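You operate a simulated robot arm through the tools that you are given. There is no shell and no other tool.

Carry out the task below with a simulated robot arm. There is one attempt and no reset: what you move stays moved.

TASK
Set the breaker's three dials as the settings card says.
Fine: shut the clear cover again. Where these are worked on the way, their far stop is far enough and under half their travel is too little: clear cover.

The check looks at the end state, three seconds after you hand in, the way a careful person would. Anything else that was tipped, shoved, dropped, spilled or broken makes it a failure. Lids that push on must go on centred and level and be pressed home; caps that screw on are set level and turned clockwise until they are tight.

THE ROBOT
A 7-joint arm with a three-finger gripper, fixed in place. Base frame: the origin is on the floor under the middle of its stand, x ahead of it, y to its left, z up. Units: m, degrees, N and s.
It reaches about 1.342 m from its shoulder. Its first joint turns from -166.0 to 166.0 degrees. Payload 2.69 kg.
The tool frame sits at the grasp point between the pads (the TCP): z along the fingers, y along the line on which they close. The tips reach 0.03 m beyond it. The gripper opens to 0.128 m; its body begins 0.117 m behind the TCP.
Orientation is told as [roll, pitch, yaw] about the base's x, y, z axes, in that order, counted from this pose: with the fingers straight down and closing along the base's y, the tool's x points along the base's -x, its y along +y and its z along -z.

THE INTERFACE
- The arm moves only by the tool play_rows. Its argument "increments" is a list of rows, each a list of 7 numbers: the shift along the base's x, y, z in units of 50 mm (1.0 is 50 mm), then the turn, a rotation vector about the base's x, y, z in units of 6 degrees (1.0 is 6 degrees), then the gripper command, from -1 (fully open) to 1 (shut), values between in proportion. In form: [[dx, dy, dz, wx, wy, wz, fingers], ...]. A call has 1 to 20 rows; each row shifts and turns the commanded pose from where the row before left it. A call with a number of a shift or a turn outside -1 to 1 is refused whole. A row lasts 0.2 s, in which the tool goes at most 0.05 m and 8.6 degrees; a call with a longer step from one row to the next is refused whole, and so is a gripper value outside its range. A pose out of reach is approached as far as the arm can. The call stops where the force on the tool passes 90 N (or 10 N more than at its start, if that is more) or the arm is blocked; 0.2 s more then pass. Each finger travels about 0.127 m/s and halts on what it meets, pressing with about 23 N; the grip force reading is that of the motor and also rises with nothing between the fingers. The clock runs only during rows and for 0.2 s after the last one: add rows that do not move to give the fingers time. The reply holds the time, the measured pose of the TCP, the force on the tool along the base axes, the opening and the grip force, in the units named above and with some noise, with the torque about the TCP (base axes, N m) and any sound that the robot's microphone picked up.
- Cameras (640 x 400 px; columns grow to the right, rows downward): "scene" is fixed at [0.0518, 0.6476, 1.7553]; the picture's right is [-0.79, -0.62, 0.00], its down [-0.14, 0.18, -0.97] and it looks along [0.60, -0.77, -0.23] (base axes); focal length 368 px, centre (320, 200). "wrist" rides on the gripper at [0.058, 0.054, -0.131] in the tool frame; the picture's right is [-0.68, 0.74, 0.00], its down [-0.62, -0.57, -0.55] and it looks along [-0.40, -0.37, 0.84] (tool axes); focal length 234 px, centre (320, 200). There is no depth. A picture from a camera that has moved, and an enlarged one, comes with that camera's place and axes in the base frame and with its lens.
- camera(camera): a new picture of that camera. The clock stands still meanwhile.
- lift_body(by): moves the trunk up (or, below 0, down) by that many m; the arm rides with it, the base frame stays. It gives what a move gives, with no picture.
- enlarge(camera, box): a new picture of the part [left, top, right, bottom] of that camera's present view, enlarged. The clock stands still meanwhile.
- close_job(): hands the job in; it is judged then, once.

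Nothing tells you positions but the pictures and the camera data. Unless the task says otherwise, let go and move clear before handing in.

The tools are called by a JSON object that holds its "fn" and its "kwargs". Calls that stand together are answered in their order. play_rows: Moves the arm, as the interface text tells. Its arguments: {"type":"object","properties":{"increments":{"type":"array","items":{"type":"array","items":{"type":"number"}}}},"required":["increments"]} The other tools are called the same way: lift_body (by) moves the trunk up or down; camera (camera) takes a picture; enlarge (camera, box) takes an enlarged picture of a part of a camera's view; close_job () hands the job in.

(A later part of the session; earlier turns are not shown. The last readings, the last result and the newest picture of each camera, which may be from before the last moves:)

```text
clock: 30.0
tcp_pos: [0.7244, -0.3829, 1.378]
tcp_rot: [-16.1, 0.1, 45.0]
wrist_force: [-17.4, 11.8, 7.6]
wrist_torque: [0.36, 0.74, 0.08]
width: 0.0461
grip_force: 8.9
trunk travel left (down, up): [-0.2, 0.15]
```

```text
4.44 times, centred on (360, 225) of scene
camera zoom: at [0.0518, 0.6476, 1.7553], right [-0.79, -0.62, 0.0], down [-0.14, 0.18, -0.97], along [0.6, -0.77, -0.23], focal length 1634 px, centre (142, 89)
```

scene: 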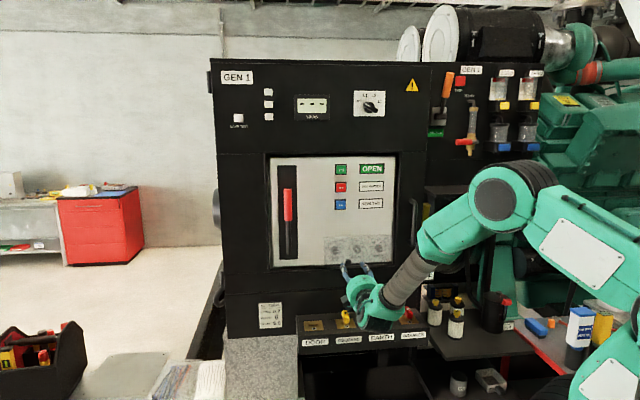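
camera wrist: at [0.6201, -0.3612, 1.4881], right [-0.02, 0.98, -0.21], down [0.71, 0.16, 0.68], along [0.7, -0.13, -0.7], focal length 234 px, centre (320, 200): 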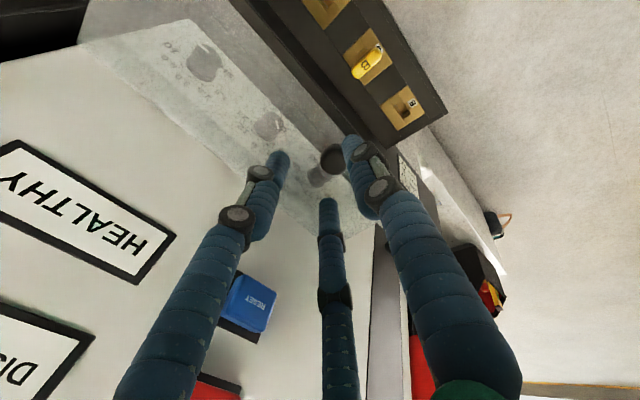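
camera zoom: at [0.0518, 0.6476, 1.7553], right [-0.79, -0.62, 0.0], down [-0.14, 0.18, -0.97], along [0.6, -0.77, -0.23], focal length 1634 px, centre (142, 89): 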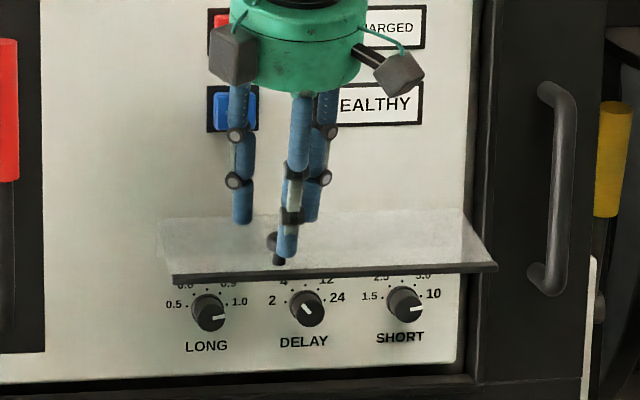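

Finger A is being pushed open by about 20 N, while the cover seems to have stopped near 81°, so the far stop may be close. I'll re-centre on the knob, grip firmly and continue the arc gently to find the stop.

{"fn": "play_rows", "kwargs": {"increments": [[-0.0276, 0.0276, -0.078, 0.2062, 0.2062, 0, 0.469], [-0.0276, 0.0276, -0.078, 0.2062, 0.2062, 0, 0.469], [-0.0276, 0.0276, -0.078, 0.2062, 0.2062, 0, 0.469], [-0.0276, 0.0276, -0.078, 0.2062, 0.2062, 0, 0.469], [0, 0, 0, 0, 0, 0, 0.6], [0, 0, 0, 0, 0, 0, 0.8], [0, 0, 0, 0, 0, 0, 0.8]]}}

{"fn": "camera", "kwargs": {"camera": "wrist"}}

```text
clock: 31.6
tcp_pos: [0.7199, -0.3765, 1.3623]
tcp_rot: [-9.0, 0.0, 45.1]
wrist_force: [-1.7, 19.2, 3.3]
wrist_torque: [0.89, -0.12, 0.11]
width: 0.0207
grip_force: 45.0
trunk travel left (down, up): [-0.2, 0.15]
```

```text
taken
camera wrist: at [0.6263, -0.3656, 1.4824], right [-0.04, 0.99, -0.12], down [0.77, 0.1, 0.63], along [0.64, -0.07, -0.77], focal length 234 px, centre (320, 200)
```

wrist: 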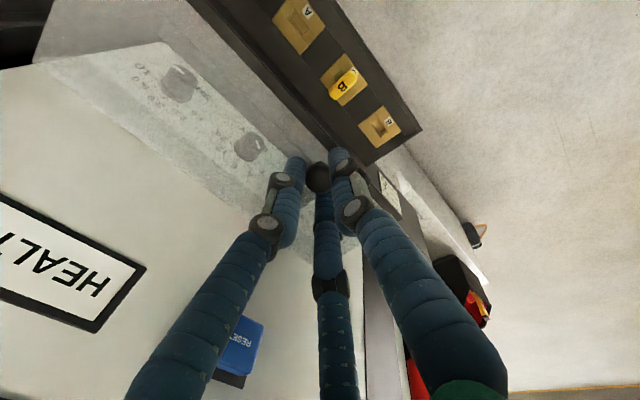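

Re-gripped at about 81°. I'll rotate on to 87° and check the force.

{"fn": "play_rows", "kwargs": {"increments": [[0.0453, -0.0453, 0.092, 0.3536, 0.3536, 0, 0.8], [0.0453, -0.0453, 0.092, 0.3536, 0.3536, 0, 0.8], [0, 0, 0, 0, 0, 0, 0.8]]}}

{"fn": "enlarge", "kwargs": {"camera": "scene", "box": [300, 180, 420, 270]}}

{"fn": "camera", "kwargs": {"camera": "wrist"}}

```text
clock: 32.4
tcp_pos: [0.7241, -0.3813, 1.3724]
tcp_rot: [-3.0, 0.0, 45.1]
wrist_force: [-5.3, 17.1, 4.1]
wrist_torque: [0.62, 0.37, 0.02]
width: 0.0203
grip_force: 44.9
trunk travel left (down, up): [-0.2, 0.15]
```

```text
4.44 times, centred on (360, 225) of scene
camera zoom: at [0.0518, 0.6476, 1.7553], right [-0.79, -0.62, 0.0], down [-0.14, 0.18, -0.97], along [0.6, -0.77, -0.23], focal length 1634 px, centre (142, 89)
```

zoom: 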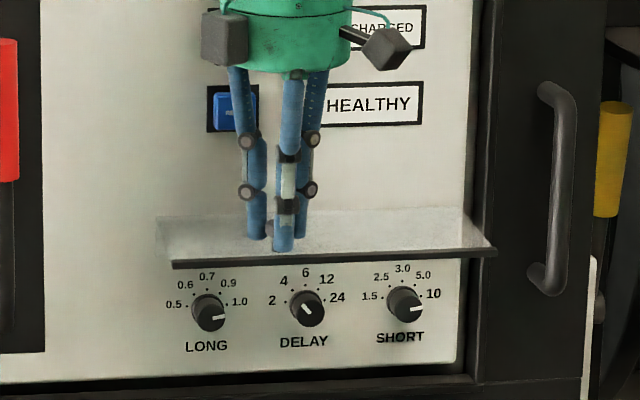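

```text
taken
camera wrist: at [0.6401, -0.3792, 1.4991], right [-0.04, 1.0, -0.04], down [0.81, 0.06, 0.58], along [0.58, -0.01, -0.82], focal length 234 px, centre (320, 200)
```

wrist: 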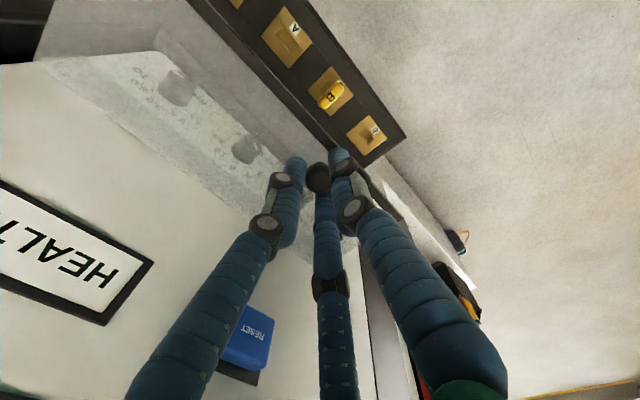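

At 87° the force balance shows the cover is still free, so the stop lies further on. I'll keep a compliant grip and lean the tool back, so the hand stays clear of the buttons, while carrying the knob further along its arc.

{"fn": "play_rows", "kwargs": {"increments": [[0.0233, -0.0233, 0.081, -0.1768, -0.1768, 0, 0.8], [0.0233, -0.0233, 0.081, -0.1768, -0.1768, 0, 0.8], [0.0283, -0.0283, 0.076, -0.1768, -0.1768, 0, 0.8], [0.0283, -0.0283, 0.076, -0.1768, -0.1768, 0, 0.8], [0, 0, 0, 0, 0, 0, 0.8]]}}

{"fn": "enlarge", "kwargs": {"camera": "scene", "box": [300, 180, 420, 270]}}

{"fn": "camera", "kwargs": {"camera": "wrist"}}

```text
clock: 33.6
tcp_pos: [0.7292, -0.3858, 1.3874]
tcp_rot: [-9.3, 0.2, 45.0]
wrist_force: [-9.2, 12.5, 7.3]
wrist_torque: [0.47, 0.49, 0.01]
width: 0.0201
grip_force: 44.6
trunk travel left (down, up): [-0.2, 0.15]
```

```text
4.44 times, centred on (360, 225) of scene
camera zoom: at [0.0518, 0.6476, 1.7553], right [-0.79, -0.62, 0.0], down [-0.14, 0.18, -0.97], along [0.6, -0.77, -0.23], focal length 1634 px, centre (142, 89)
```

zoom: 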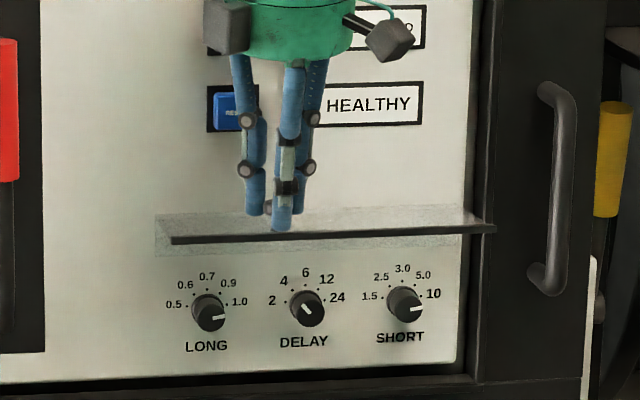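

```text
taken
camera wrist: at [0.6356, -0.3747, 1.5079], right [-0.04, 0.99, -0.12], down [0.77, 0.1, 0.63], along [0.64, -0.07, -0.77], focal length 234 px, centre (320, 200)
```

wrist: 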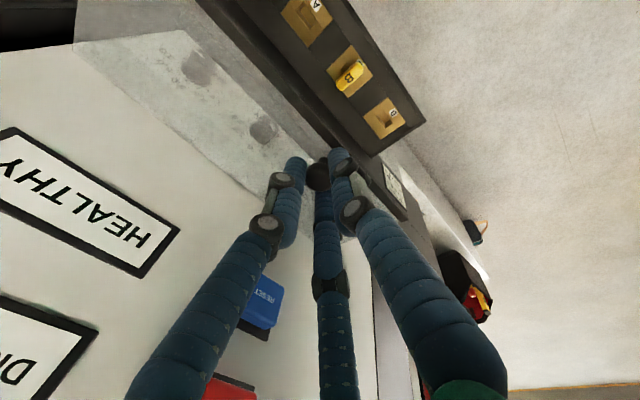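

The grip slips compliantly and the cover is now past horizontal, at about 97°. I'll continue toward 107°.

{"fn": "play_rows", "kwargs": {"increments": [[0.0304, -0.0304, 0.075, -0.1768, -0.1768, 0, 0.8], [0.0304, -0.0304, 0.075, -0.1768, -0.1768, 0, 0.8], [0.0311, -0.0311, 0.084, -0.1768, -0.1768, 0, 0.8], [0.0311, -0.0311, 0.084, -0.1768, -0.1768, 0, 0.8], [0, 0, 0, 0, 0, 0, 0.8]]}}

{"fn": "enlarge", "kwargs": {"camera": "scene", "box": [300, 180, 420, 270]}}

{"fn": "camera", "kwargs": {"camera": "wrist"}}

```text
clock: 34.8
tcp_pos: [0.7325, -0.389, 1.3974]
tcp_rot: [-14.4, 0.2, 44.9]
wrist_force: [-46.0, 40.9, -39.0]
wrist_torque: [0.9, 0.99, 0.16]
width: 0.0203
grip_force: 45.1
trunk travel left (down, up): [-0.2, 0.15]
```

```text
4.44 times, centred on (360, 225) of scene
camera zoom: at [0.0518, 0.6476, 1.7553], right [-0.79, -0.62, 0.0], down [-0.14, 0.18, -0.97], along [0.6, -0.77, -0.23], focal length 1634 px, centre (142, 89)
```

zoom: 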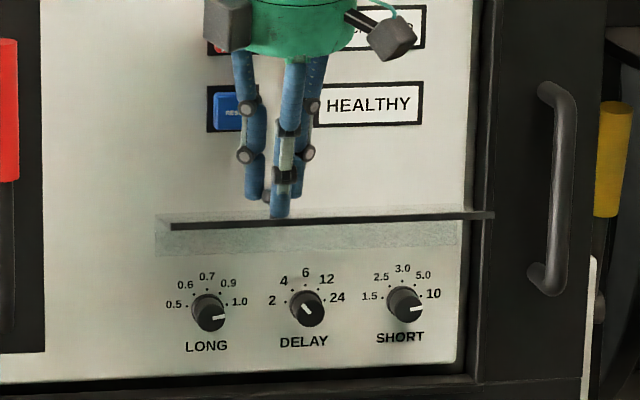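

```text
taken
camera wrist: at [0.6317, -0.3699, 1.5112], right [-0.03, 0.98, -0.19], down [0.73, 0.15, 0.67], along [0.68, -0.12, -0.72], focal length 234 px, centre (320, 200)
```

wrist: 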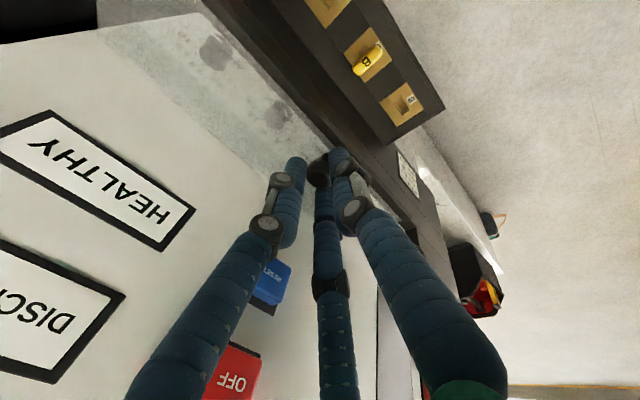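

The force jumped to about 70 N against further opening, so the cover is at its far stop near 104°. I'll ease off the push, then open the fingers a little and see whether it stays.

{"fn": "play_rows", "kwargs": {"increments": [[-0.0566, 0.0566, -0.09, 0, 0, 0, 0.8], [0, 0, 0, 0, 0, 0, 0.8]]}}

{"fn": "play_rows", "kwargs": {"increments": [[0, 0, 0, 0, 0, 0, 0.55], [0, 0, 0, 0, 0, 0, 0.3], [0, 0, 0, 0, 0, 0, 0.1], [0, 0, 0, 0, 0, 0, 0.1]]}}

{"fn": "enlarge", "kwargs": {"camera": "scene", "box": [300, 180, 420, 270]}}

{"fn": "camera", "kwargs": {"camera": "wrist"}}

```text
clock: 35.4
tcp_pos: [0.7325, -0.3888, 1.397]
tcp_rot: [-14.8, 0.2, 45.0]
wrist_force: [-30.7, 28.0, -29.9]
wrist_torque: [0.18, 0.77, -0.06]
width: 0.0199
grip_force: 44.7
trunk travel left (down, up): [-0.2, 0.15]
```

```text
clock: 36.4
tcp_pos: [0.7337, -0.3904, 1.3994]
tcp_rot: [-15.1, 0.1, 44.9]
wrist_force: [-0.4, 0.1, 0.0]
wrist_torque: [0.04, -0.02, -0.03]
width: 0.0576
grip_force: 0.1
trunk travel left (down, up): [-0.2, 0.15]
```

```text
4.44 times, centred on (360, 225) of scene
camera zoom: at [0.0518, 0.6476, 1.7553], right [-0.79, -0.62, 0.0], down [-0.14, 0.18, -0.97], along [0.6, -0.77, -0.23], focal length 1634 px, centre (142, 89)
```

zoom: 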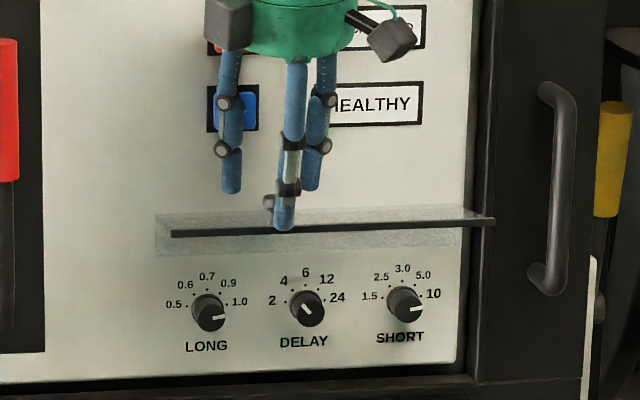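

```text
taken
camera wrist: at [0.632, -0.371, 1.5103], right [-0.03, 0.98, -0.19], down [0.72, 0.15, 0.68], along [0.69, -0.12, -0.71], focal length 234 px, centre (320, 200)
```

wrist: 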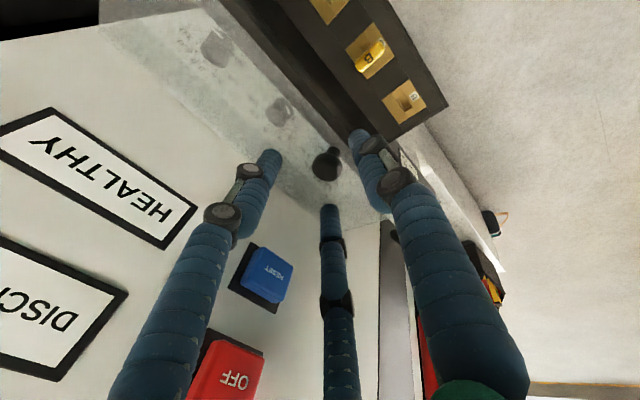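

The cover is staying up at around 100° with no force on the tool. I'll wait a moment to confirm it isn't creeping down.

{"fn": "play_rows", "kwargs": {"increments": [[0, 0, 0, 0, 0, 0, 0.1], [0, 0, 0, 0, 0, 0, 0.1], [0, 0, 0, 0, 0, 0, -0.3], [0, 0, 0, 0, 0, 0, -0.3], [0, 0, 0, 0, 0, 0, -0.3]]}}

{"fn": "enlarge", "kwargs": {"camera": "scene", "box": [300, 180, 420, 270]}}

{"fn": "camera", "kwargs": {"camera": "wrist"}}

```text
clock: 37.6
tcp_pos: [0.7335, -0.3917, 1.3977]
tcp_rot: [-15.0, 0.1, 45.0]
wrist_force: [1.0, 0.1, 0.0]
wrist_torque: [0.02, 0.04, 0.0]
width: 0.0834
grip_force: 0.0
trunk travel left (down, up): [-0.2, 0.15]
```

```text
4.44 times, centred on (360, 225) of scene
camera zoom: at [0.0518, 0.6476, 1.7553], right [-0.79, -0.62, 0.0], down [-0.14, 0.18, -0.97], along [0.6, -0.77, -0.23], focal length 1634 px, centre (142, 89)
```

zoom: 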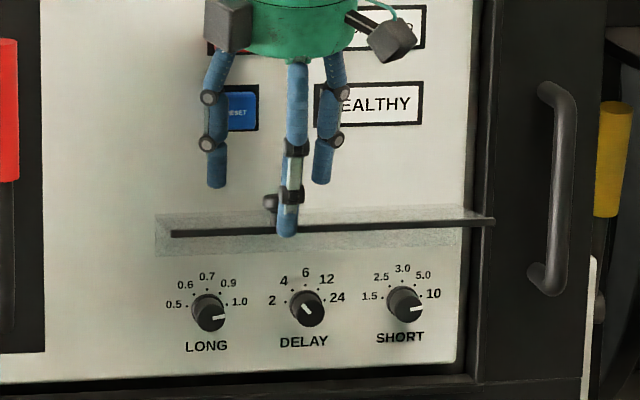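

```text
taken
camera wrist: at [0.632, -0.3708, 1.5099], right [-0.03, 0.98, -0.19], down [0.72, 0.15, 0.68], along [0.69, -0.12, -0.71], focal length 234 px, centre (320, 200)
```

wrist: 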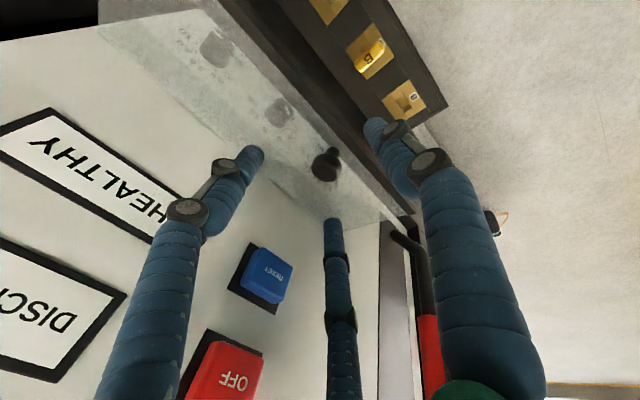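

The cover holds by itself at about 100°. I'll withdraw along the tool axis, move out from the panel, then turn the tool horizontal and drop to the dial height.

{"fn": "play_rows", "kwargs": {"increments": [[-0.128, 0.128, 0.676, 0, 0, 0, -0.3], [-0.128, 0.128, 0.676, 0, 0, 0, -0.3], [-0.424, 0.424, 0, 0, 0, 0, -0.3], [-0.424, 0.424, 0, 0, 0, 0, -0.3], [-0.424, 0.424, 0, 0, 0, 0, -0.3], [-0.424, 0.424, 0, 0, 0, 0, -0.3], [0, 0, 0, 0, 0, 0, 0.1]]}}

{"fn": "enlarge", "kwargs": {"camera": "scene", "box": [270, 140, 430, 280]}}

```text
clock: 39.2
tcp_pos: [0.6339, -0.2936, 1.4655]
tcp_rot: [-15.0, 0.1, 45.0]
wrist_force: [-0.1, -0.5, 0.4]
wrist_torque: [-0.04, -0.03, 0.03]
width: 0.0576
grip_force: 0.1
trunk travel left (down, up): [-0.2, 0.15]
```

```text
2.86 times, centred on (350, 210) of scene
camera zoom: at [0.0518, 0.6476, 1.7553], right [-0.79, -0.62, 0.0], down [-0.14, 0.18, -0.97], along [0.6, -0.77, -0.23], focal length 1051 px, centre (234, 171)
```

zoom: 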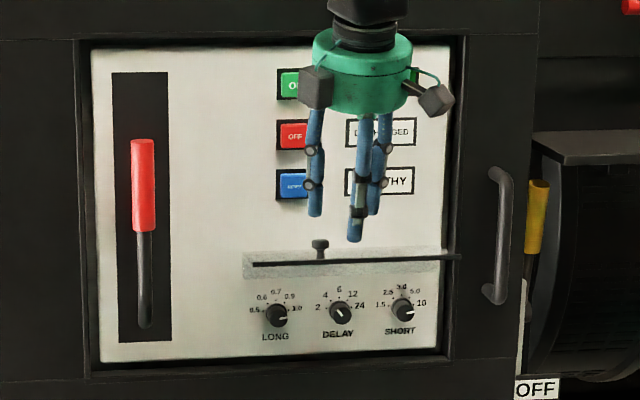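

The cover stays open. I'll rotate to horizontal in front of the LONG dial and roll the fingers so there's room for an 80° counter-clockwise turn.

{"fn": "play_rows", "kwargs": {"increments": [[0.0697, 0.0261, -0.3238, -0.7071, -0.7071, 0, 0.1], [0.0697, 0.0261, -0.3238, -0.7071, -0.7071, 0, 0.1], [0.0697, 0.0261, -0.3238, -0.7071, -0.7071, 0, 0.1], [0.0697, 0.0261, -0.3238, -0.7071, -0.7071, 0, 0.1], [0.0697, 0.0261, -0.3238, -0.7071, -0.7071, 0, 0.1], [0.0697, 0.0261, -0.3238, -0.7071, -0.7071, 0, 0.1], [0.0697, 0.0261, -0.3238, -0.7071, -0.7071, 0, 0.1], [0.0697, 0.0261, -0.3238, -0.7071, -0.7071, 0, 0.1], [0.0697, 0.0261, -0.3238, -0.7071, -0.7071, 0, 0.1], [0.0697, 0.0261, -0.3238, -0.7071, -0.7071, 0, 0.1], [0.0697, 0.0261, -0.3238, -0.7071, -0.7071, 0, 0.1], [0.0697, 0.0261, -0.3238, -0.7071, -0.7071, 0, 0.1], [0.0697, 0.0261, -0.3238, -0.3536, -0.3536, 0, 0.1], [0, 0, 0, 0, 0, 0, 0.1]]}}

{"fn": "play_rows", "kwargs": {"increments": [[0, 0, 0, 0.6734, -0.6734, 0, 0.1], [0, 0, 0, 0.6734, -0.6734, 0, 0.1], [0, 0, 0, 0.6734, -0.6734, 0, 0.1], [0, 0, 0, 0.6734, -0.6734, 0, 0.1], [0, 0, 0, 0.6734, -0.6734, 0, 0.1], [0, 0, 0, 0.6734, -0.6734, 0, 0.1], [0, 0, 0, 0.6734, -0.6734, 0, 0.1], [0, 0, 0, 0, 0, 0, 0.1]]}}

{"fn": "camera", "kwargs": {"camera": "wrist"}}

{"fn": "camera", "kwargs": {"camera": "scene"}}

```text
clock: 42.2
tcp_pos: [0.6813, -0.2769, 1.2559]
tcp_rot: [-90.0, 0.0, 45.0]
wrist_force: [1.2, -1.0, -0.2]
wrist_torque: [-0.04, 0.02, -0.05]
width: 0.0576
grip_force: 0.1
trunk travel left (down, up): [-0.2, 0.15]
```

```text
clock: 44.0
tcp_pos: [0.6819, -0.2766, 1.2554]
tcp_rot: [-89.9, -40.0, 44.8]
wrist_force: [0.8, -0.5, 1.2]
wrist_torque: [-0.02, -0.02, -0.01]
width: 0.0574
grip_force: 0.1
trunk travel left (down, up): [-0.2, 0.15]
```

```text
taken
camera wrist: at [0.5813, -0.1905, 1.1755], right [0.7, 0.7, -0.13], down [-0.31, 0.46, 0.83], along [0.64, -0.54, 0.54], focal length 234 px, centre (320, 200)
```

wrist: 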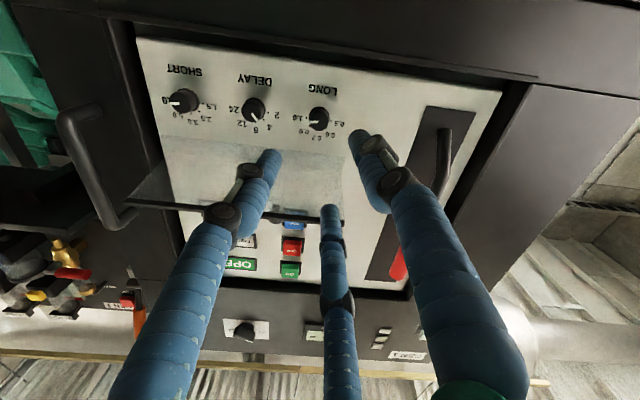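

```text
taken
```

scene: 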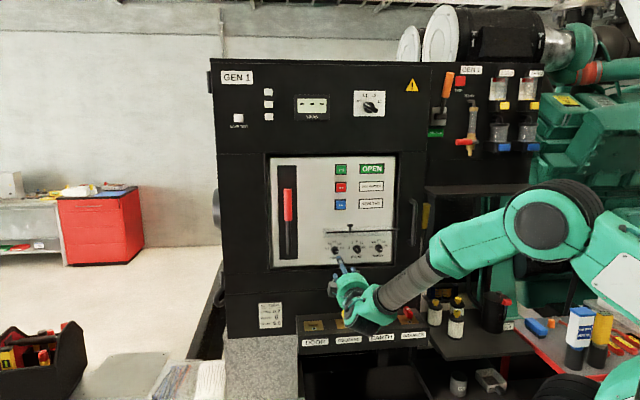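

LONG appears right on the tool axis. I'll zoom in to refine the alignment.

{"fn": "enlarge", "kwargs": {"camera": "wrist", "box": [284, 80, 356, 150]}}

{"fn": "enlarge", "kwargs": {"camera": "scene", "box": [310, 210, 410, 290]}}

```text
5.71 times, centred on (320, 115) of wrist
camera zoom: at [0.5813, -0.1905, 1.1755], right [0.7, 0.7, -0.13], down [-0.31, 0.46, 0.83], along [0.64, -0.54, 0.54], focal length 1338 px, centre (320, 686)
```

zoom: 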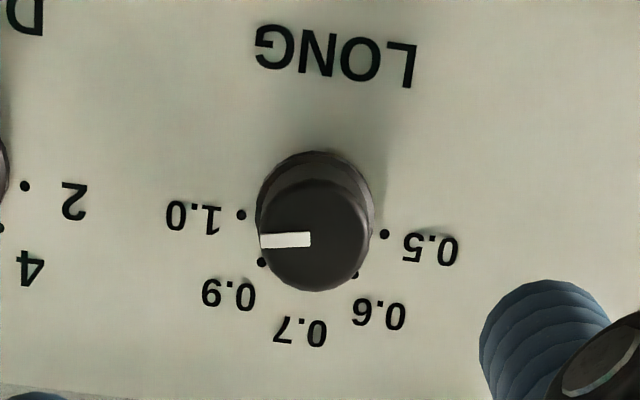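

```text
5.00 times, centred on (360, 250) of scene
camera zoom: at [0.0518, 0.6476, 1.7553], right [-0.79, -0.62, 0.0], down [-0.14, 0.18, -0.97], along [0.6, -0.77, -0.23], focal length 1838 px, centre (120, -50)
```

zoom: 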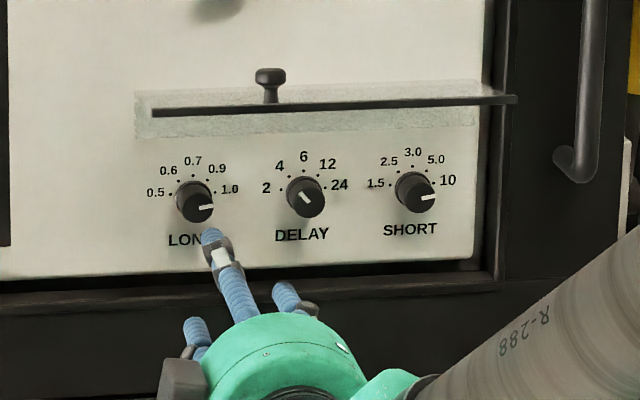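

The dial is about 1.5 mm to the right and 2 mm below the tool axis. I'll correct for that and approach to just short of the dial.

{"fn": "play_rows", "kwargs": {"increments": [[0.3124, -0.3212, -0.008, 0, 0, 0, 0.1], [0.3124, -0.3212, -0.008, 0, 0, 0, 0.1], [0.3124, -0.3212, -0.008, 0, 0, 0, 0.1], [0.3124, -0.3212, -0.008, 0, 0, 0, 0.1], [0.3124, -0.3212, -0.008, 0, 0, 0, 0.1], [0, 0, 0, 0, 0, 0, 0.1]]}}

{"fn": "camera", "kwargs": {"camera": "wrist"}}

{"fn": "enlarge", "kwargs": {"camera": "scene", "box": [310, 210, 410, 290]}}

```text
clock: 45.4
tcp_pos: [0.7594, -0.3561, 1.254]
tcp_rot: [-89.8, -40.0, 44.9]
wrist_force: [-0.4, 0.5, -0.5]
wrist_torque: [0.0, 0.02, -0.04]
width: 0.0578
grip_force: 0.0
trunk travel left (down, up): [-0.2, 0.15]
```

```text
taken
camera wrist: at [0.6592, -0.2702, 1.1747], right [0.7, 0.7, -0.13], down [-0.31, 0.46, 0.83], along [0.64, -0.54, 0.54], focal length 234 px, centre (320, 200)
```

wrist: 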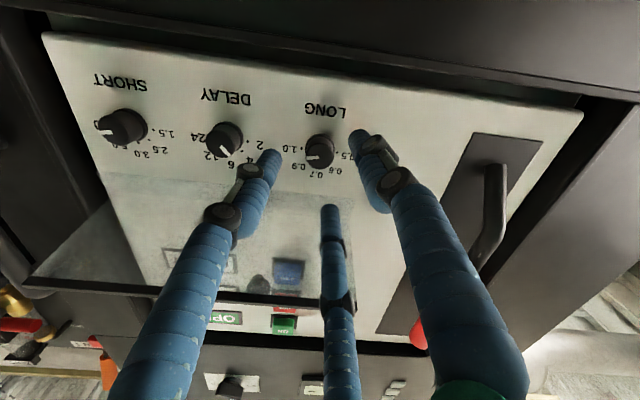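

```text
5.00 times, centred on (360, 250) of scene
camera zoom: at [0.0518, 0.6476, 1.7553], right [-0.79, -0.62, 0.0], down [-0.14, 0.18, -0.97], along [0.6, -0.77, -0.23], focal length 1838 px, centre (120, -50)
```

zoom: 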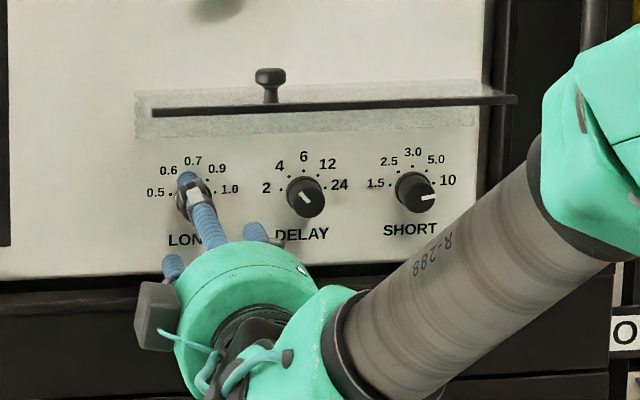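

{"fn": "enlarge", "kwargs": {"camera": "wrist", "box": [260, 100, 380, 200]}}

```text
4.00 times, centred on (320, 150) of wrist
camera zoom: at [0.6592, -0.2702, 1.1747], right [0.7, 0.7, -0.13], down [-0.31, 0.46, 0.83], along [0.64, -0.54, 0.54], focal length 937 px, centre (320, 400)
```

zoom: 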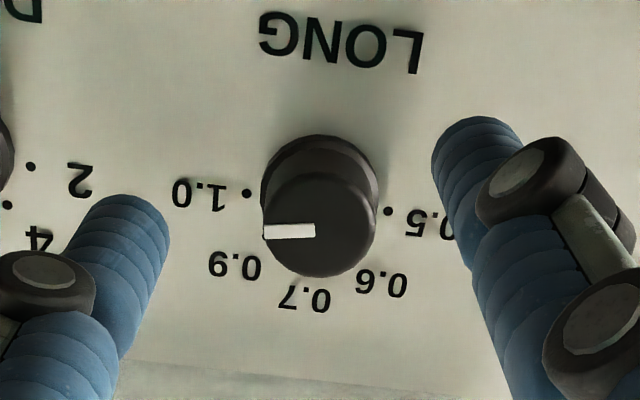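

Alignment is within about 1 mm. I'll advance so the tips straddle the dial, stopping about 1 cm short of the panel, and close gently.

{"fn": "play_rows", "kwargs": {"increments": [[0.1942, -0.1942, -0.007, 0, 0, 0, 0.1], [0.1942, -0.1942, -0.007, 0, 0, 0, 0.1], [0.1942, -0.1942, -0.007, 0, 0, 0, 0.1], [0, 0, 0, 0, 0, 0, 0.1]]}}

{"fn": "camera", "kwargs": {"camera": "wrist"}}

{"fn": "enlarge", "kwargs": {"camera": "scene", "box": [310, 210, 410, 290]}}

```text
clock: 46.4
tcp_pos: [0.7866, -0.3863, 1.2512]
tcp_rot: [-89.9, -40.0, 44.9]
wrist_force: [-0.4, 0.2, -0.3]
wrist_torque: [-0.01, 0.0, -0.02]
width: 0.0575
grip_force: 0.0
trunk travel left (down, up): [-0.2, 0.15]
```

```text
taken
camera wrist: at [0.688, -0.3003, 1.1726], right [0.7, 0.7, -0.13], down [-0.31, 0.46, 0.83], along [0.64, -0.54, 0.54], focal length 234 px, centre (320, 200)
```

wrist: 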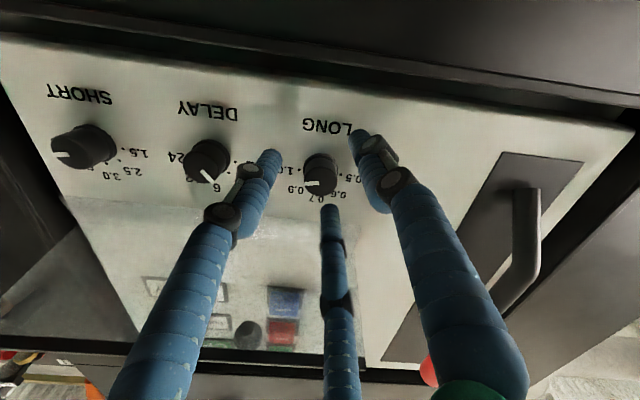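

```text
5.00 times, centred on (360, 250) of scene
camera zoom: at [0.0518, 0.6476, 1.7553], right [-0.79, -0.62, 0.0], down [-0.14, 0.18, -0.97], along [0.6, -0.77, -0.23], focal length 1838 px, centre (120, -50)
```

zoom: 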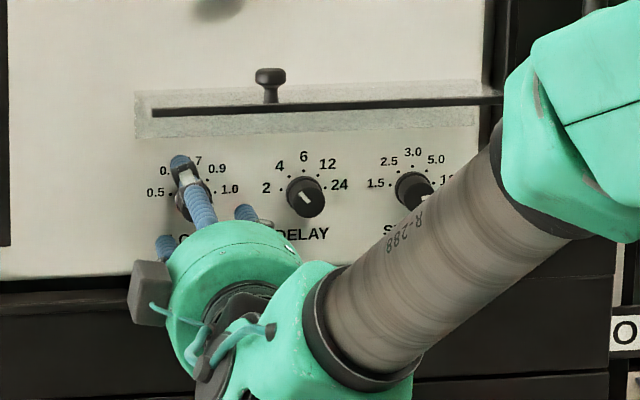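

{"fn": "enlarge", "kwargs": {"camera": "wrist", "box": [260, 110, 380, 230]}}

```text
3.33 times, centred on (320, 170) of wrist
camera zoom: at [0.688, -0.3003, 1.1726], right [0.7, 0.7, -0.13], down [-0.31, 0.46, 0.83], along [0.64, -0.54, 0.54], focal length 781 px, centre (320, 300)
```

zoom: 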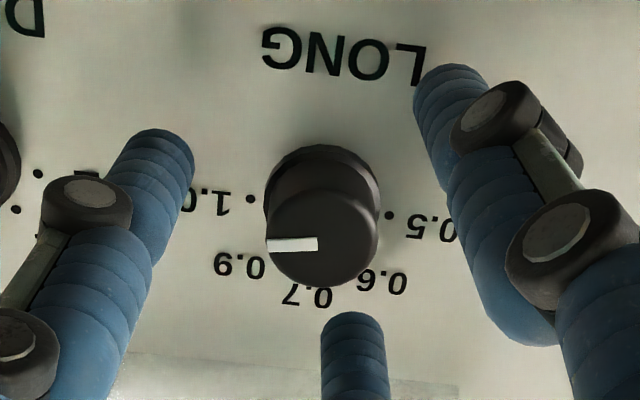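

Centred within about 1 mm. Closing on the LONG dial.

{"fn": "play_rows", "kwargs": {"increments": [[0, 0, 0, 0, 0, 0, 0.4], [0, 0, 0, 0, 0, 0, 0.8], [0, 0, 0, 0, 0, 0, 0.8], [0, 0, 0, 0, 0, 0, 0.8]]}}

{"fn": "enlarge", "kwargs": {"camera": "wrist", "box": [260, 110, 380, 230]}}

```text
clock: 47.4
tcp_pos: [0.7879, -0.3855, 1.2547]
tcp_rot: [-90.2, -40.1, 45.1]
wrist_force: [12.5, 0.5, 17.1]
wrist_torque: [-0.29, -0.34, 0.36]
width: 0.0254
grip_force: 45.4
trunk travel left (down, up): [-0.2, 0.15]
```

```text
3.33 times, centred on (320, 170) of wrist
camera zoom: at [0.6888, -0.2999, 1.1751], right [0.7, 0.7, -0.13], down [-0.31, 0.47, 0.83], along [0.64, -0.54, 0.55], focal length 781 px, centre (320, 300)
```

zoom: 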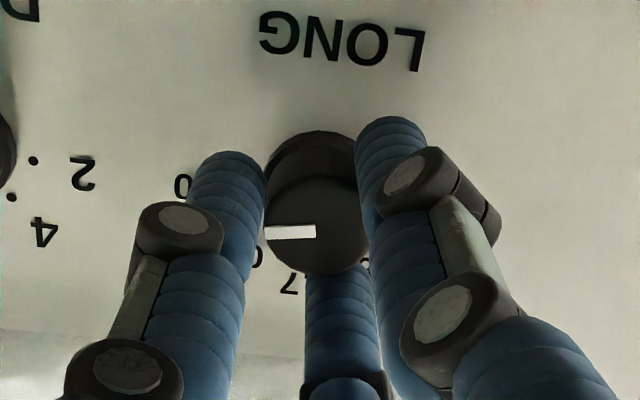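

Gripped at 25 mm. The side force suggests the dial axis is slightly higher and to the left, so I'll re-centre by about 1 mm before turning.

{"fn": "play_rows", "kwargs": {"increments": [[0.014, 0.014, 0.03, 0, 0, 0, 0.8], [0, 0, 0, 0, 0, 0, 0.8]]}}

```text
clock: 48.0
tcp_pos: [0.7879, -0.3849, 1.2554]
tcp_rot: [-90.0, -39.9, 44.9]
wrist_force: [9.0, -6.9, 15.5]
wrist_torque: [-0.36, -0.38, -0.17]
width: 0.0253
grip_force: 45.5
trunk travel left (down, up): [-0.2, 0.15]
```

Fine. I'll turn LONG counter-clockwise, first 40°, and check.

{"fn": "play_rows", "kwargs": {"increments": [[0, 0, 0, -0.5893, 0.5893, 0, 0.8], [0, 0, 0, -0.5893, 0.5893, 0, 0.8], [0, 0, 0, -0.5893, 0.5893, 0, 0.8], [0, 0, 0, -0.5893, 0.5893, 0, 0.8], [0, 0, 0, -0.5893, 0.5893, 0, 0.8], [0, 0, 0, -0.5893, 0.5893, 0, 0.8], [0, 0, 0, -0.5893, 0.5893, 0, 0.8], [0, 0, 0, -0.5893, 0.5893, 0, 0.8], [0, 0, 0, 0, 0, 0, 0.8]]}}

{"fn": "enlarge", "kwargs": {"camera": "wrist", "box": [260, 110, 380, 230]}}

{"fn": "camera", "kwargs": {"camera": "scene"}}

```text
clock: 50.0
tcp_pos: [0.7884, -0.3855, 1.2551]
tcp_rot: [-90.1, 0.1, 44.9]
wrist_force: [6.6, -4.3, 22.7]
wrist_torque: [-0.39, -0.42, 0.0]
width: 0.0252
grip_force: 44.8
trunk travel left (down, up): [-0.2, 0.15]
```

```text
3.33 times, centred on (320, 170) of wrist
camera zoom: at [0.6544, -0.3338, 1.2004], right [0.48, 0.48, -0.74], down [0.05, 0.82, 0.56], along [0.88, -0.31, 0.37], focal length 781 px, centre (320, 300)
```

zoom: 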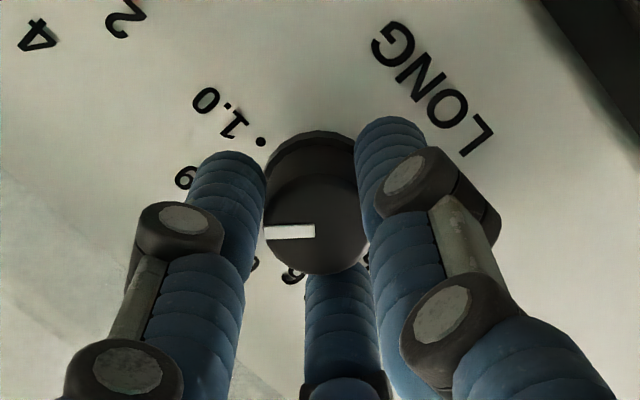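

```text
taken
```

scene: 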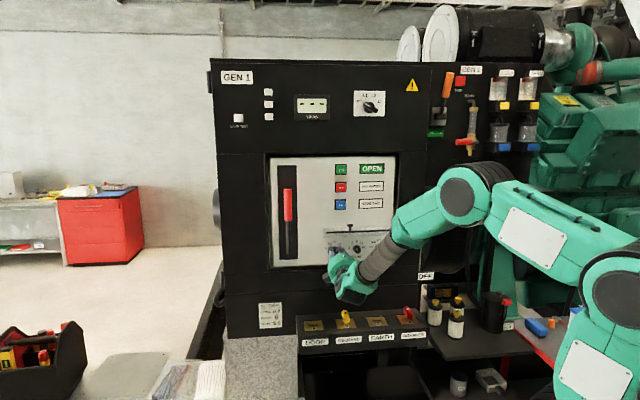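

The dial turns with the hand: the pointer stays fixed in the wrist view. I'll turn the second 40°.

{"fn": "play_rows", "kwargs": {"increments": [[0, 0, 0, -0.5893, 0.5893, 0, 0.8], [0, 0, 0, -0.5893, 0.5893, 0, 0.8], [0, 0, 0, -0.5893, 0.5893, 0, 0.8], [0, 0, 0, -0.5893, 0.5893, 0, 0.8], [0, 0, 0, -0.5893, 0.5893, 0, 0.8], [0, 0, 0, -0.5893, 0.5893, 0, 0.8], [0, 0, 0, -0.5893, 0.5893, 0, 0.8], [0, 0, 0, -0.5893, 0.5893, 0, 0.8], [0, 0, 0, 0, 0, 0, 0.8]]}}

{"fn": "camera", "kwargs": {"camera": "wrist"}}

{"fn": "enlarge", "kwargs": {"camera": "wrist", "box": [240, 90, 400, 230]}}

{"fn": "enlarge", "kwargs": {"camera": "scene", "box": [310, 210, 410, 290]}}

```text
clock: 52.0
tcp_pos: [0.7881, -0.3848, 1.2558]
tcp_rot: [-90.0, 40.2, 45.0]
wrist_force: [9.5, -12.9, 23.9]
wrist_torque: [-0.5, -0.5, -0.07]
width: 0.0253
grip_force: 45.4
trunk travel left (down, up): [-0.2, 0.15]
```

```text
taken
camera wrist: at [0.6396, -0.3482, 1.2507], right [0.03, 0.03, -1.0], down [0.2, 0.98, 0.03], along [0.98, -0.2, 0.02], focal length 234 px, centre (320, 200)
```

wrist: 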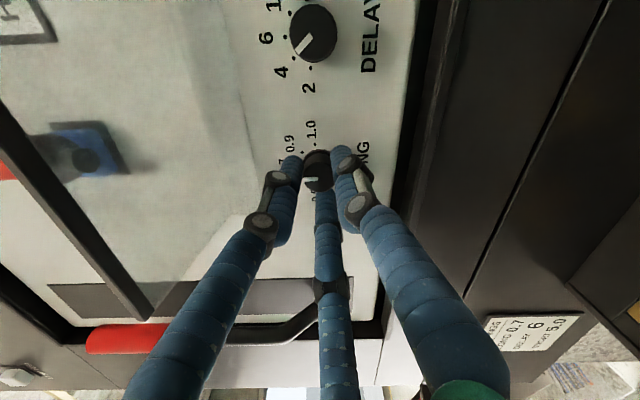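

```text
2.86 times, centred on (320, 160) of wrist
camera zoom: at [0.6396, -0.3482, 1.2507], right [0.03, 0.03, -1.0], down [0.2, 0.98, 0.03], along [0.98, -0.2, 0.02], focal length 669 px, centre (320, 314)
```

zoom: 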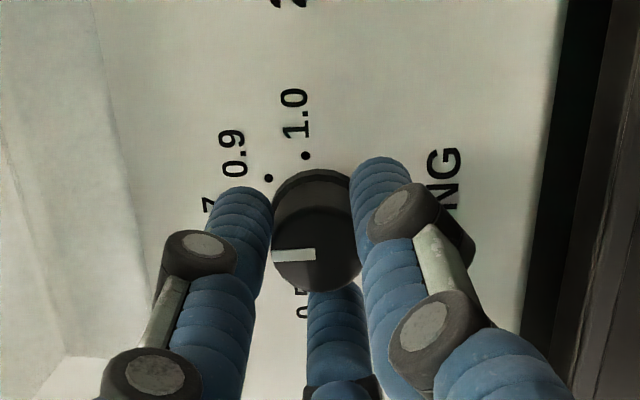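

```text
5.00 times, centred on (360, 250) of scene
camera zoom: at [0.0518, 0.6476, 1.7553], right [-0.79, -0.62, 0.0], down [-0.14, 0.18, -0.97], along [0.6, -0.77, -0.23], focal length 1838 px, centre (120, -50)
```

zoom: 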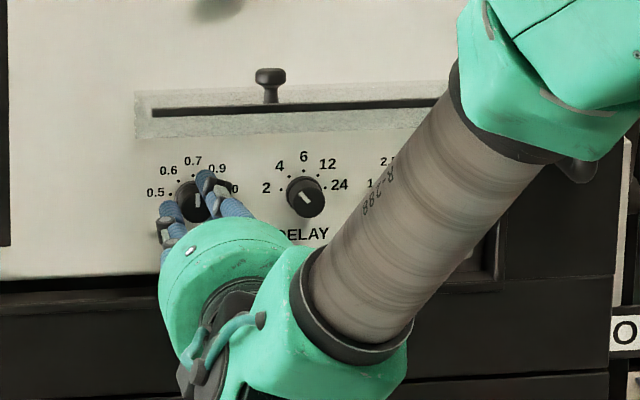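

The LONG pointer now appears to point straight up. I'll check at high zoom before letting go.

{"fn": "enlarge", "kwargs": {"camera": "scene", "box": [336, 238, 362, 258]}}

```text
16.00 times, centred on (349, 248) of scene
camera zoom: at [0.0518, 0.6476, 1.7553], right [-0.79, -0.62, 0.0], down [-0.14, 0.18, -0.97], along [0.6, -0.77, -0.23], focal length 5883 px, centre (-144, -568)
```

zoom: 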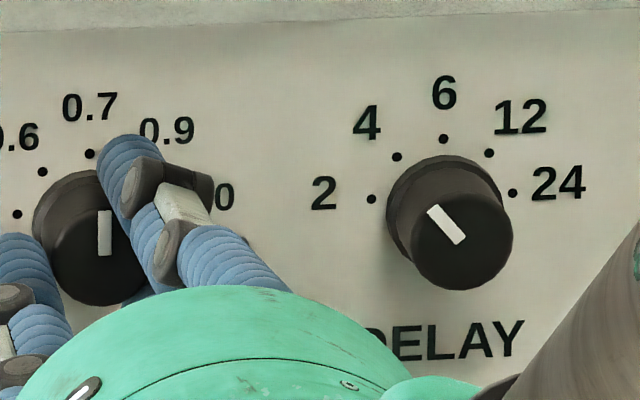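

The LONG pointer is vertical, at 0.7. I'll release gently and back straight out.

{"fn": "play_rows", "kwargs": {"increments": [[0, 0, 0, 0, 0, 0, 0.55], [0, 0, 0, 0, 0, 0, 0.3], [0, 0, 0, 0, 0, 0, 0.2], [-0.25, 0.25, 0, 0, 0, 0, 0.2], [-0.3, 0.3, 0, 0, 0, 0, 0.2], [-0.4, 0.4, 0, 0, 0, 0, 0.2], [-0.4, 0.4, 0, 0, 0, 0, 0.2], [0, 0, 0, 0, 0, 0, 0.2]]}}

{"fn": "enlarge", "kwargs": {"camera": "scene", "box": [320, 220, 400, 270]}}

{"fn": "camera", "kwargs": {"camera": "wrist"}}

```text
clock: 53.8
tcp_pos: [0.7214, -0.3163, 1.2543]
tcp_rot: [-90.1, 40.1, 44.9]
wrist_force: [0.1, 0.1, 0.8]
wrist_torque: [0.01, 0.03, 0.01]
width: 0.0513
grip_force: 0.1
trunk travel left (down, up): [-0.2, 0.15]
```

```text
8.00 times, centred on (360, 245) of scene
camera zoom: at [0.0518, 0.6476, 1.7553], right [-0.79, -0.62, 0.0], down [-0.14, 0.18, -0.97], along [0.6, -0.77, -0.23], focal length 2942 px, centre (0, -160)
```

zoom: 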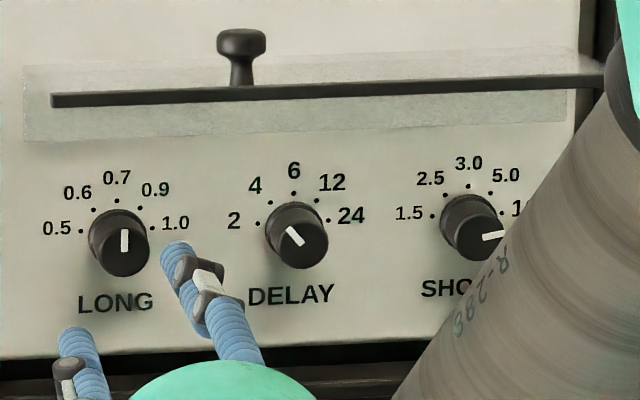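

```text
taken
camera wrist: at [0.5735, -0.2788, 1.25], right [0.03, 0.03, -1.0], down [0.2, 0.98, 0.03], along [0.98, -0.2, 0.02], focal length 234 px, centre (320, 200)
```

wrist: 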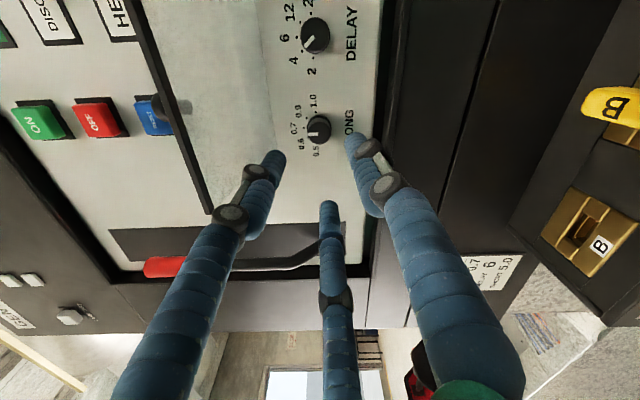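

LONG is set at 0.7. Now I'll shift 85 mm right to the DELAY dial and check the alignment.

{"fn": "play_rows", "kwargs": {"increments": [[-0.4007, -0.4007, 0, 0, 0, 0, 0.15], [-0.4007, -0.4007, 0, 0, 0, 0, 0.15], [-0.4007, -0.4007, 0, 0, 0, 0, 0.15], [0, 0, 0, 0, 0, 0, 0.15]]}}

{"fn": "enlarge", "kwargs": {"camera": "wrist", "box": [260, 70, 380, 190]}}

{"fn": "camera", "kwargs": {"camera": "wrist"}}

{"fn": "camera", "kwargs": {"camera": "scene"}}

```text
clock: 54.8
tcp_pos: [0.6613, -0.3756, 1.2534]
tcp_rot: [-90.0, 40.1, 44.9]
wrist_force: [-0.4, -0.9, -0.5]
wrist_torque: [0.03, -0.02, 0.05]
width: 0.0542
grip_force: 0.1
trunk travel left (down, up): [-0.2, 0.15]
```

```text
3.33 times, centred on (320, 130) of wrist
camera zoom: at [0.5122, -0.3391, 1.2488], right [0.03, 0.03, -1.0], down [0.2, 0.98, 0.04], along [0.98, -0.2, 0.02], focal length 781 px, centre (320, 433)
```

zoom: 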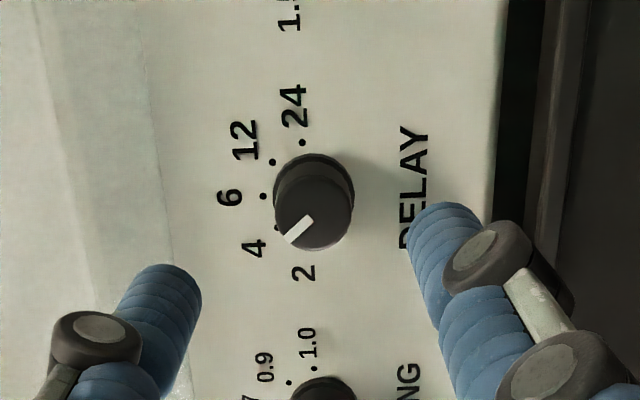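

```text
taken
camera wrist: at [0.5122, -0.3391, 1.2488], right [0.03, 0.03, -1.0], down [0.2, 0.98, 0.04], along [0.98, -0.2, 0.02], focal length 234 px, centre (320, 200)
```

wrist: 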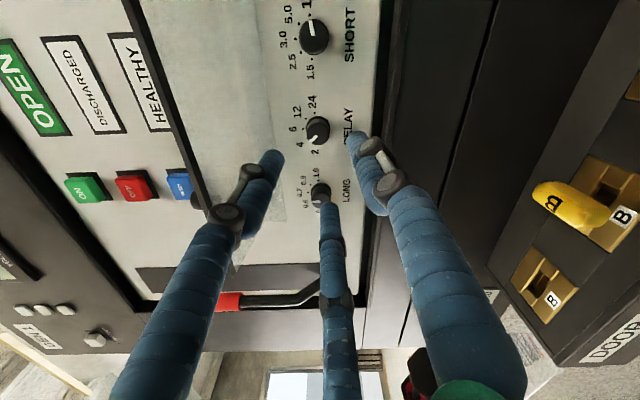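

```text
taken
```

scene: 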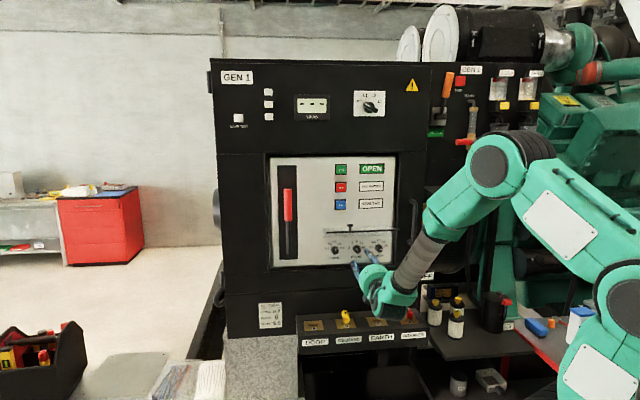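

DELAY is about 3 mm further right and 1 mm higher than the tool axis. I'll approach with that correction and check again.

{"fn": "play_rows", "kwargs": {"increments": [[0.26, -0.289, 0.008, 0, 0, 0, 0.15], [0.26, -0.289, 0.008, 0, 0, 0, 0.15], [0.26, -0.289, 0.008, 0, 0, 0, 0.15], [0, 0, 0, 0, 0, 0, 0.15]]}}

{"fn": "enlarge", "kwargs": {"camera": "wrist", "box": [260, 100, 380, 220]}}

```text
clock: 55.8
tcp_pos: [0.7006, -0.4205, 1.2558]
tcp_rot: [-89.9, 40.0, 45.0]
wrist_force: [0.7, -1.2, -0.8]
wrist_torque: [-0.03, 0.0, 0.03]
width: 0.0545
grip_force: 0.1
trunk travel left (down, up): [-0.2, 0.15]
```

```text
3.33 times, centred on (320, 160) of wrist
camera zoom: at [0.5516, -0.3837, 1.2505], right [0.03, 0.03, -1.0], down [0.2, 0.98, 0.04], along [0.98, -0.2, 0.02], focal length 781 px, centre (320, 333)
```

zoom: 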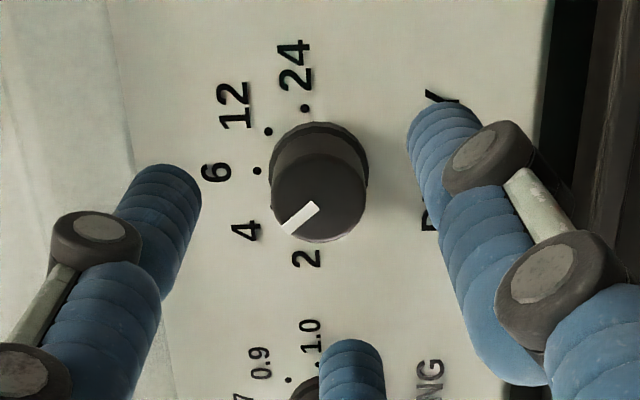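

Alignment is excellent. I'll advance onto the DELAY dial and close.

{"fn": "play_rows", "kwargs": {"increments": [[0.1768, -0.1768, 0, 0, 0, 0, 0.15], [0.1768, -0.1768, 0, 0, 0, 0, 0.15], [0.1768, -0.1768, 0, 0, 0, 0, 0.15], [0, 0, 0, 0, 0, 0, 0.15], [0, 0, 0, 0, 0, 0, 0.5], [0, 0, 0, 0, 0, 0, 0.8], [0, 0, 0, 0, 0, 0, 0.8], [0, 0, 0, 0, 0, 0, 0.8]]}}

{"fn": "enlarge", "kwargs": {"camera": "wrist", "box": [260, 110, 380, 230]}}

{"fn": "enlarge", "kwargs": {"camera": "scene", "box": [320, 220, 400, 270]}}

```text
clock: 57.6
tcp_pos: [0.726, -0.4461, 1.2557]
tcp_rot: [-90.1, 40.1, 45.0]
wrist_force: [10.7, 8.5, 1.2]
wrist_torque: [-0.06, -0.03, 0.41]
width: 0.0266
grip_force: 10.7
trunk travel left (down, up): [-0.2, 0.15]
```

```text
3.33 times, centred on (320, 170) of wrist
camera zoom: at [0.5788, -0.4091, 1.2499], right [0.03, 0.03, -1.0], down [0.2, 0.98, 0.03], along [0.98, -0.2, 0.02], focal length 781 px, centre (320, 300)
```

zoom: 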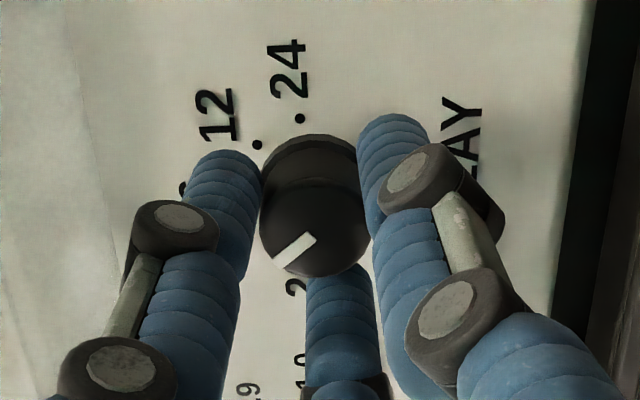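

```text
8.00 times, centred on (360, 245) of scene
camera zoom: at [0.0518, 0.6476, 1.7553], right [-0.79, -0.62, 0.0], down [-0.14, 0.18, -0.97], along [0.6, -0.77, -0.23], focal length 2942 px, centre (0, -160)
```

zoom: 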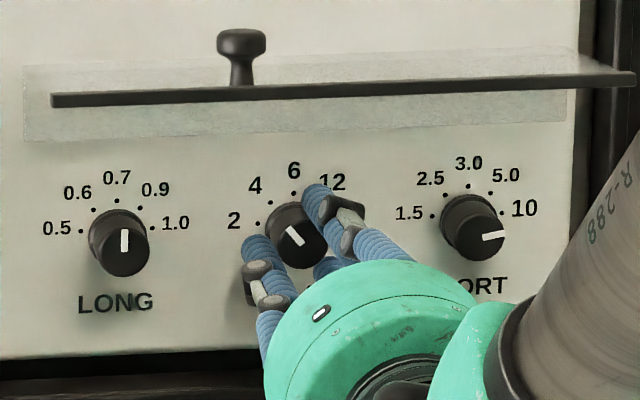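

Gripped. Waiting a beat for full grip force, then turning DELAY clockwise by 40°.

{"fn": "play_rows", "kwargs": {"increments": [[0, 0, 0, 0, 0, 0, 0.9], [0, 0, 0, 0, 0, 0, 0.9], [0, 0, 0, 0.5893, -0.5893, 0, 0.9], [0, 0, 0, 0.5893, -0.5893, 0, 0.9], [0, 0, 0, 0.5893, -0.5893, 0, 0.9], [0, 0, 0, 0.5893, -0.5893, 0, 0.9], [0, 0, 0, 0.5893, -0.5893, 0, 0.9], [0, 0, 0, 0.5893, -0.5893, 0, 0.9], [0, 0, 0, 0.5893, -0.5893, 0, 0.9], [0, 0, 0, 0.5893, -0.5893, 0, 0.9], [0, 0, 0, 0, 0, 0, 0.9]]}}

{"fn": "enlarge", "kwargs": {"camera": "wrist", "box": [260, 110, 380, 230]}}

{"fn": "enlarge", "kwargs": {"camera": "scene", "box": [320, 220, 400, 270]}}

```text
clock: 60.0
tcp_pos: [0.7283, -0.4459, 1.2549]
tcp_rot: [-90.1, 0.1, 45.0]
wrist_force: [6.0, 22.2, 3.1]
wrist_torque: [0.01, 0.02, 0.58]
width: 0.0252
grip_force: 45.0
trunk travel left (down, up): [-0.2, 0.15]
```

```text
3.33 times, centred on (320, 170) of wrist
camera zoom: at [0.5941, -0.3938, 1.2007], right [0.48, 0.48, -0.74], down [0.05, 0.82, 0.56], along [0.88, -0.31, 0.37], focal length 781 px, centre (320, 300)
```

zoom: 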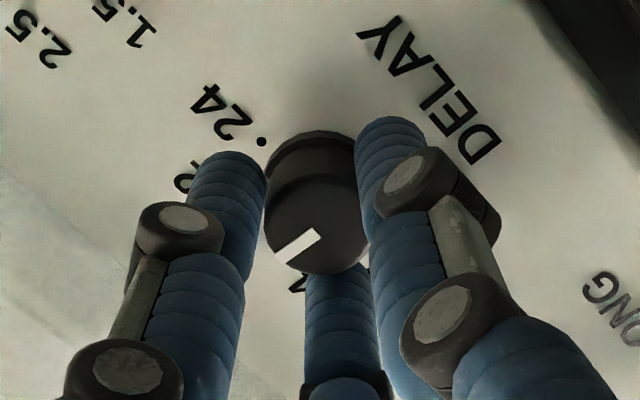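

```text
8.00 times, centred on (360, 245) of scene
camera zoom: at [0.0518, 0.6476, 1.7553], right [-0.79, -0.62, 0.0], down [-0.14, 0.18, -0.97], along [0.6, -0.77, -0.23], focal length 2942 px, centre (0, -160)
```

zoom: 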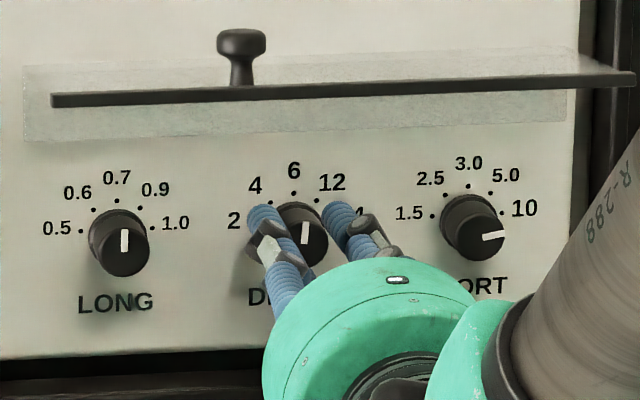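

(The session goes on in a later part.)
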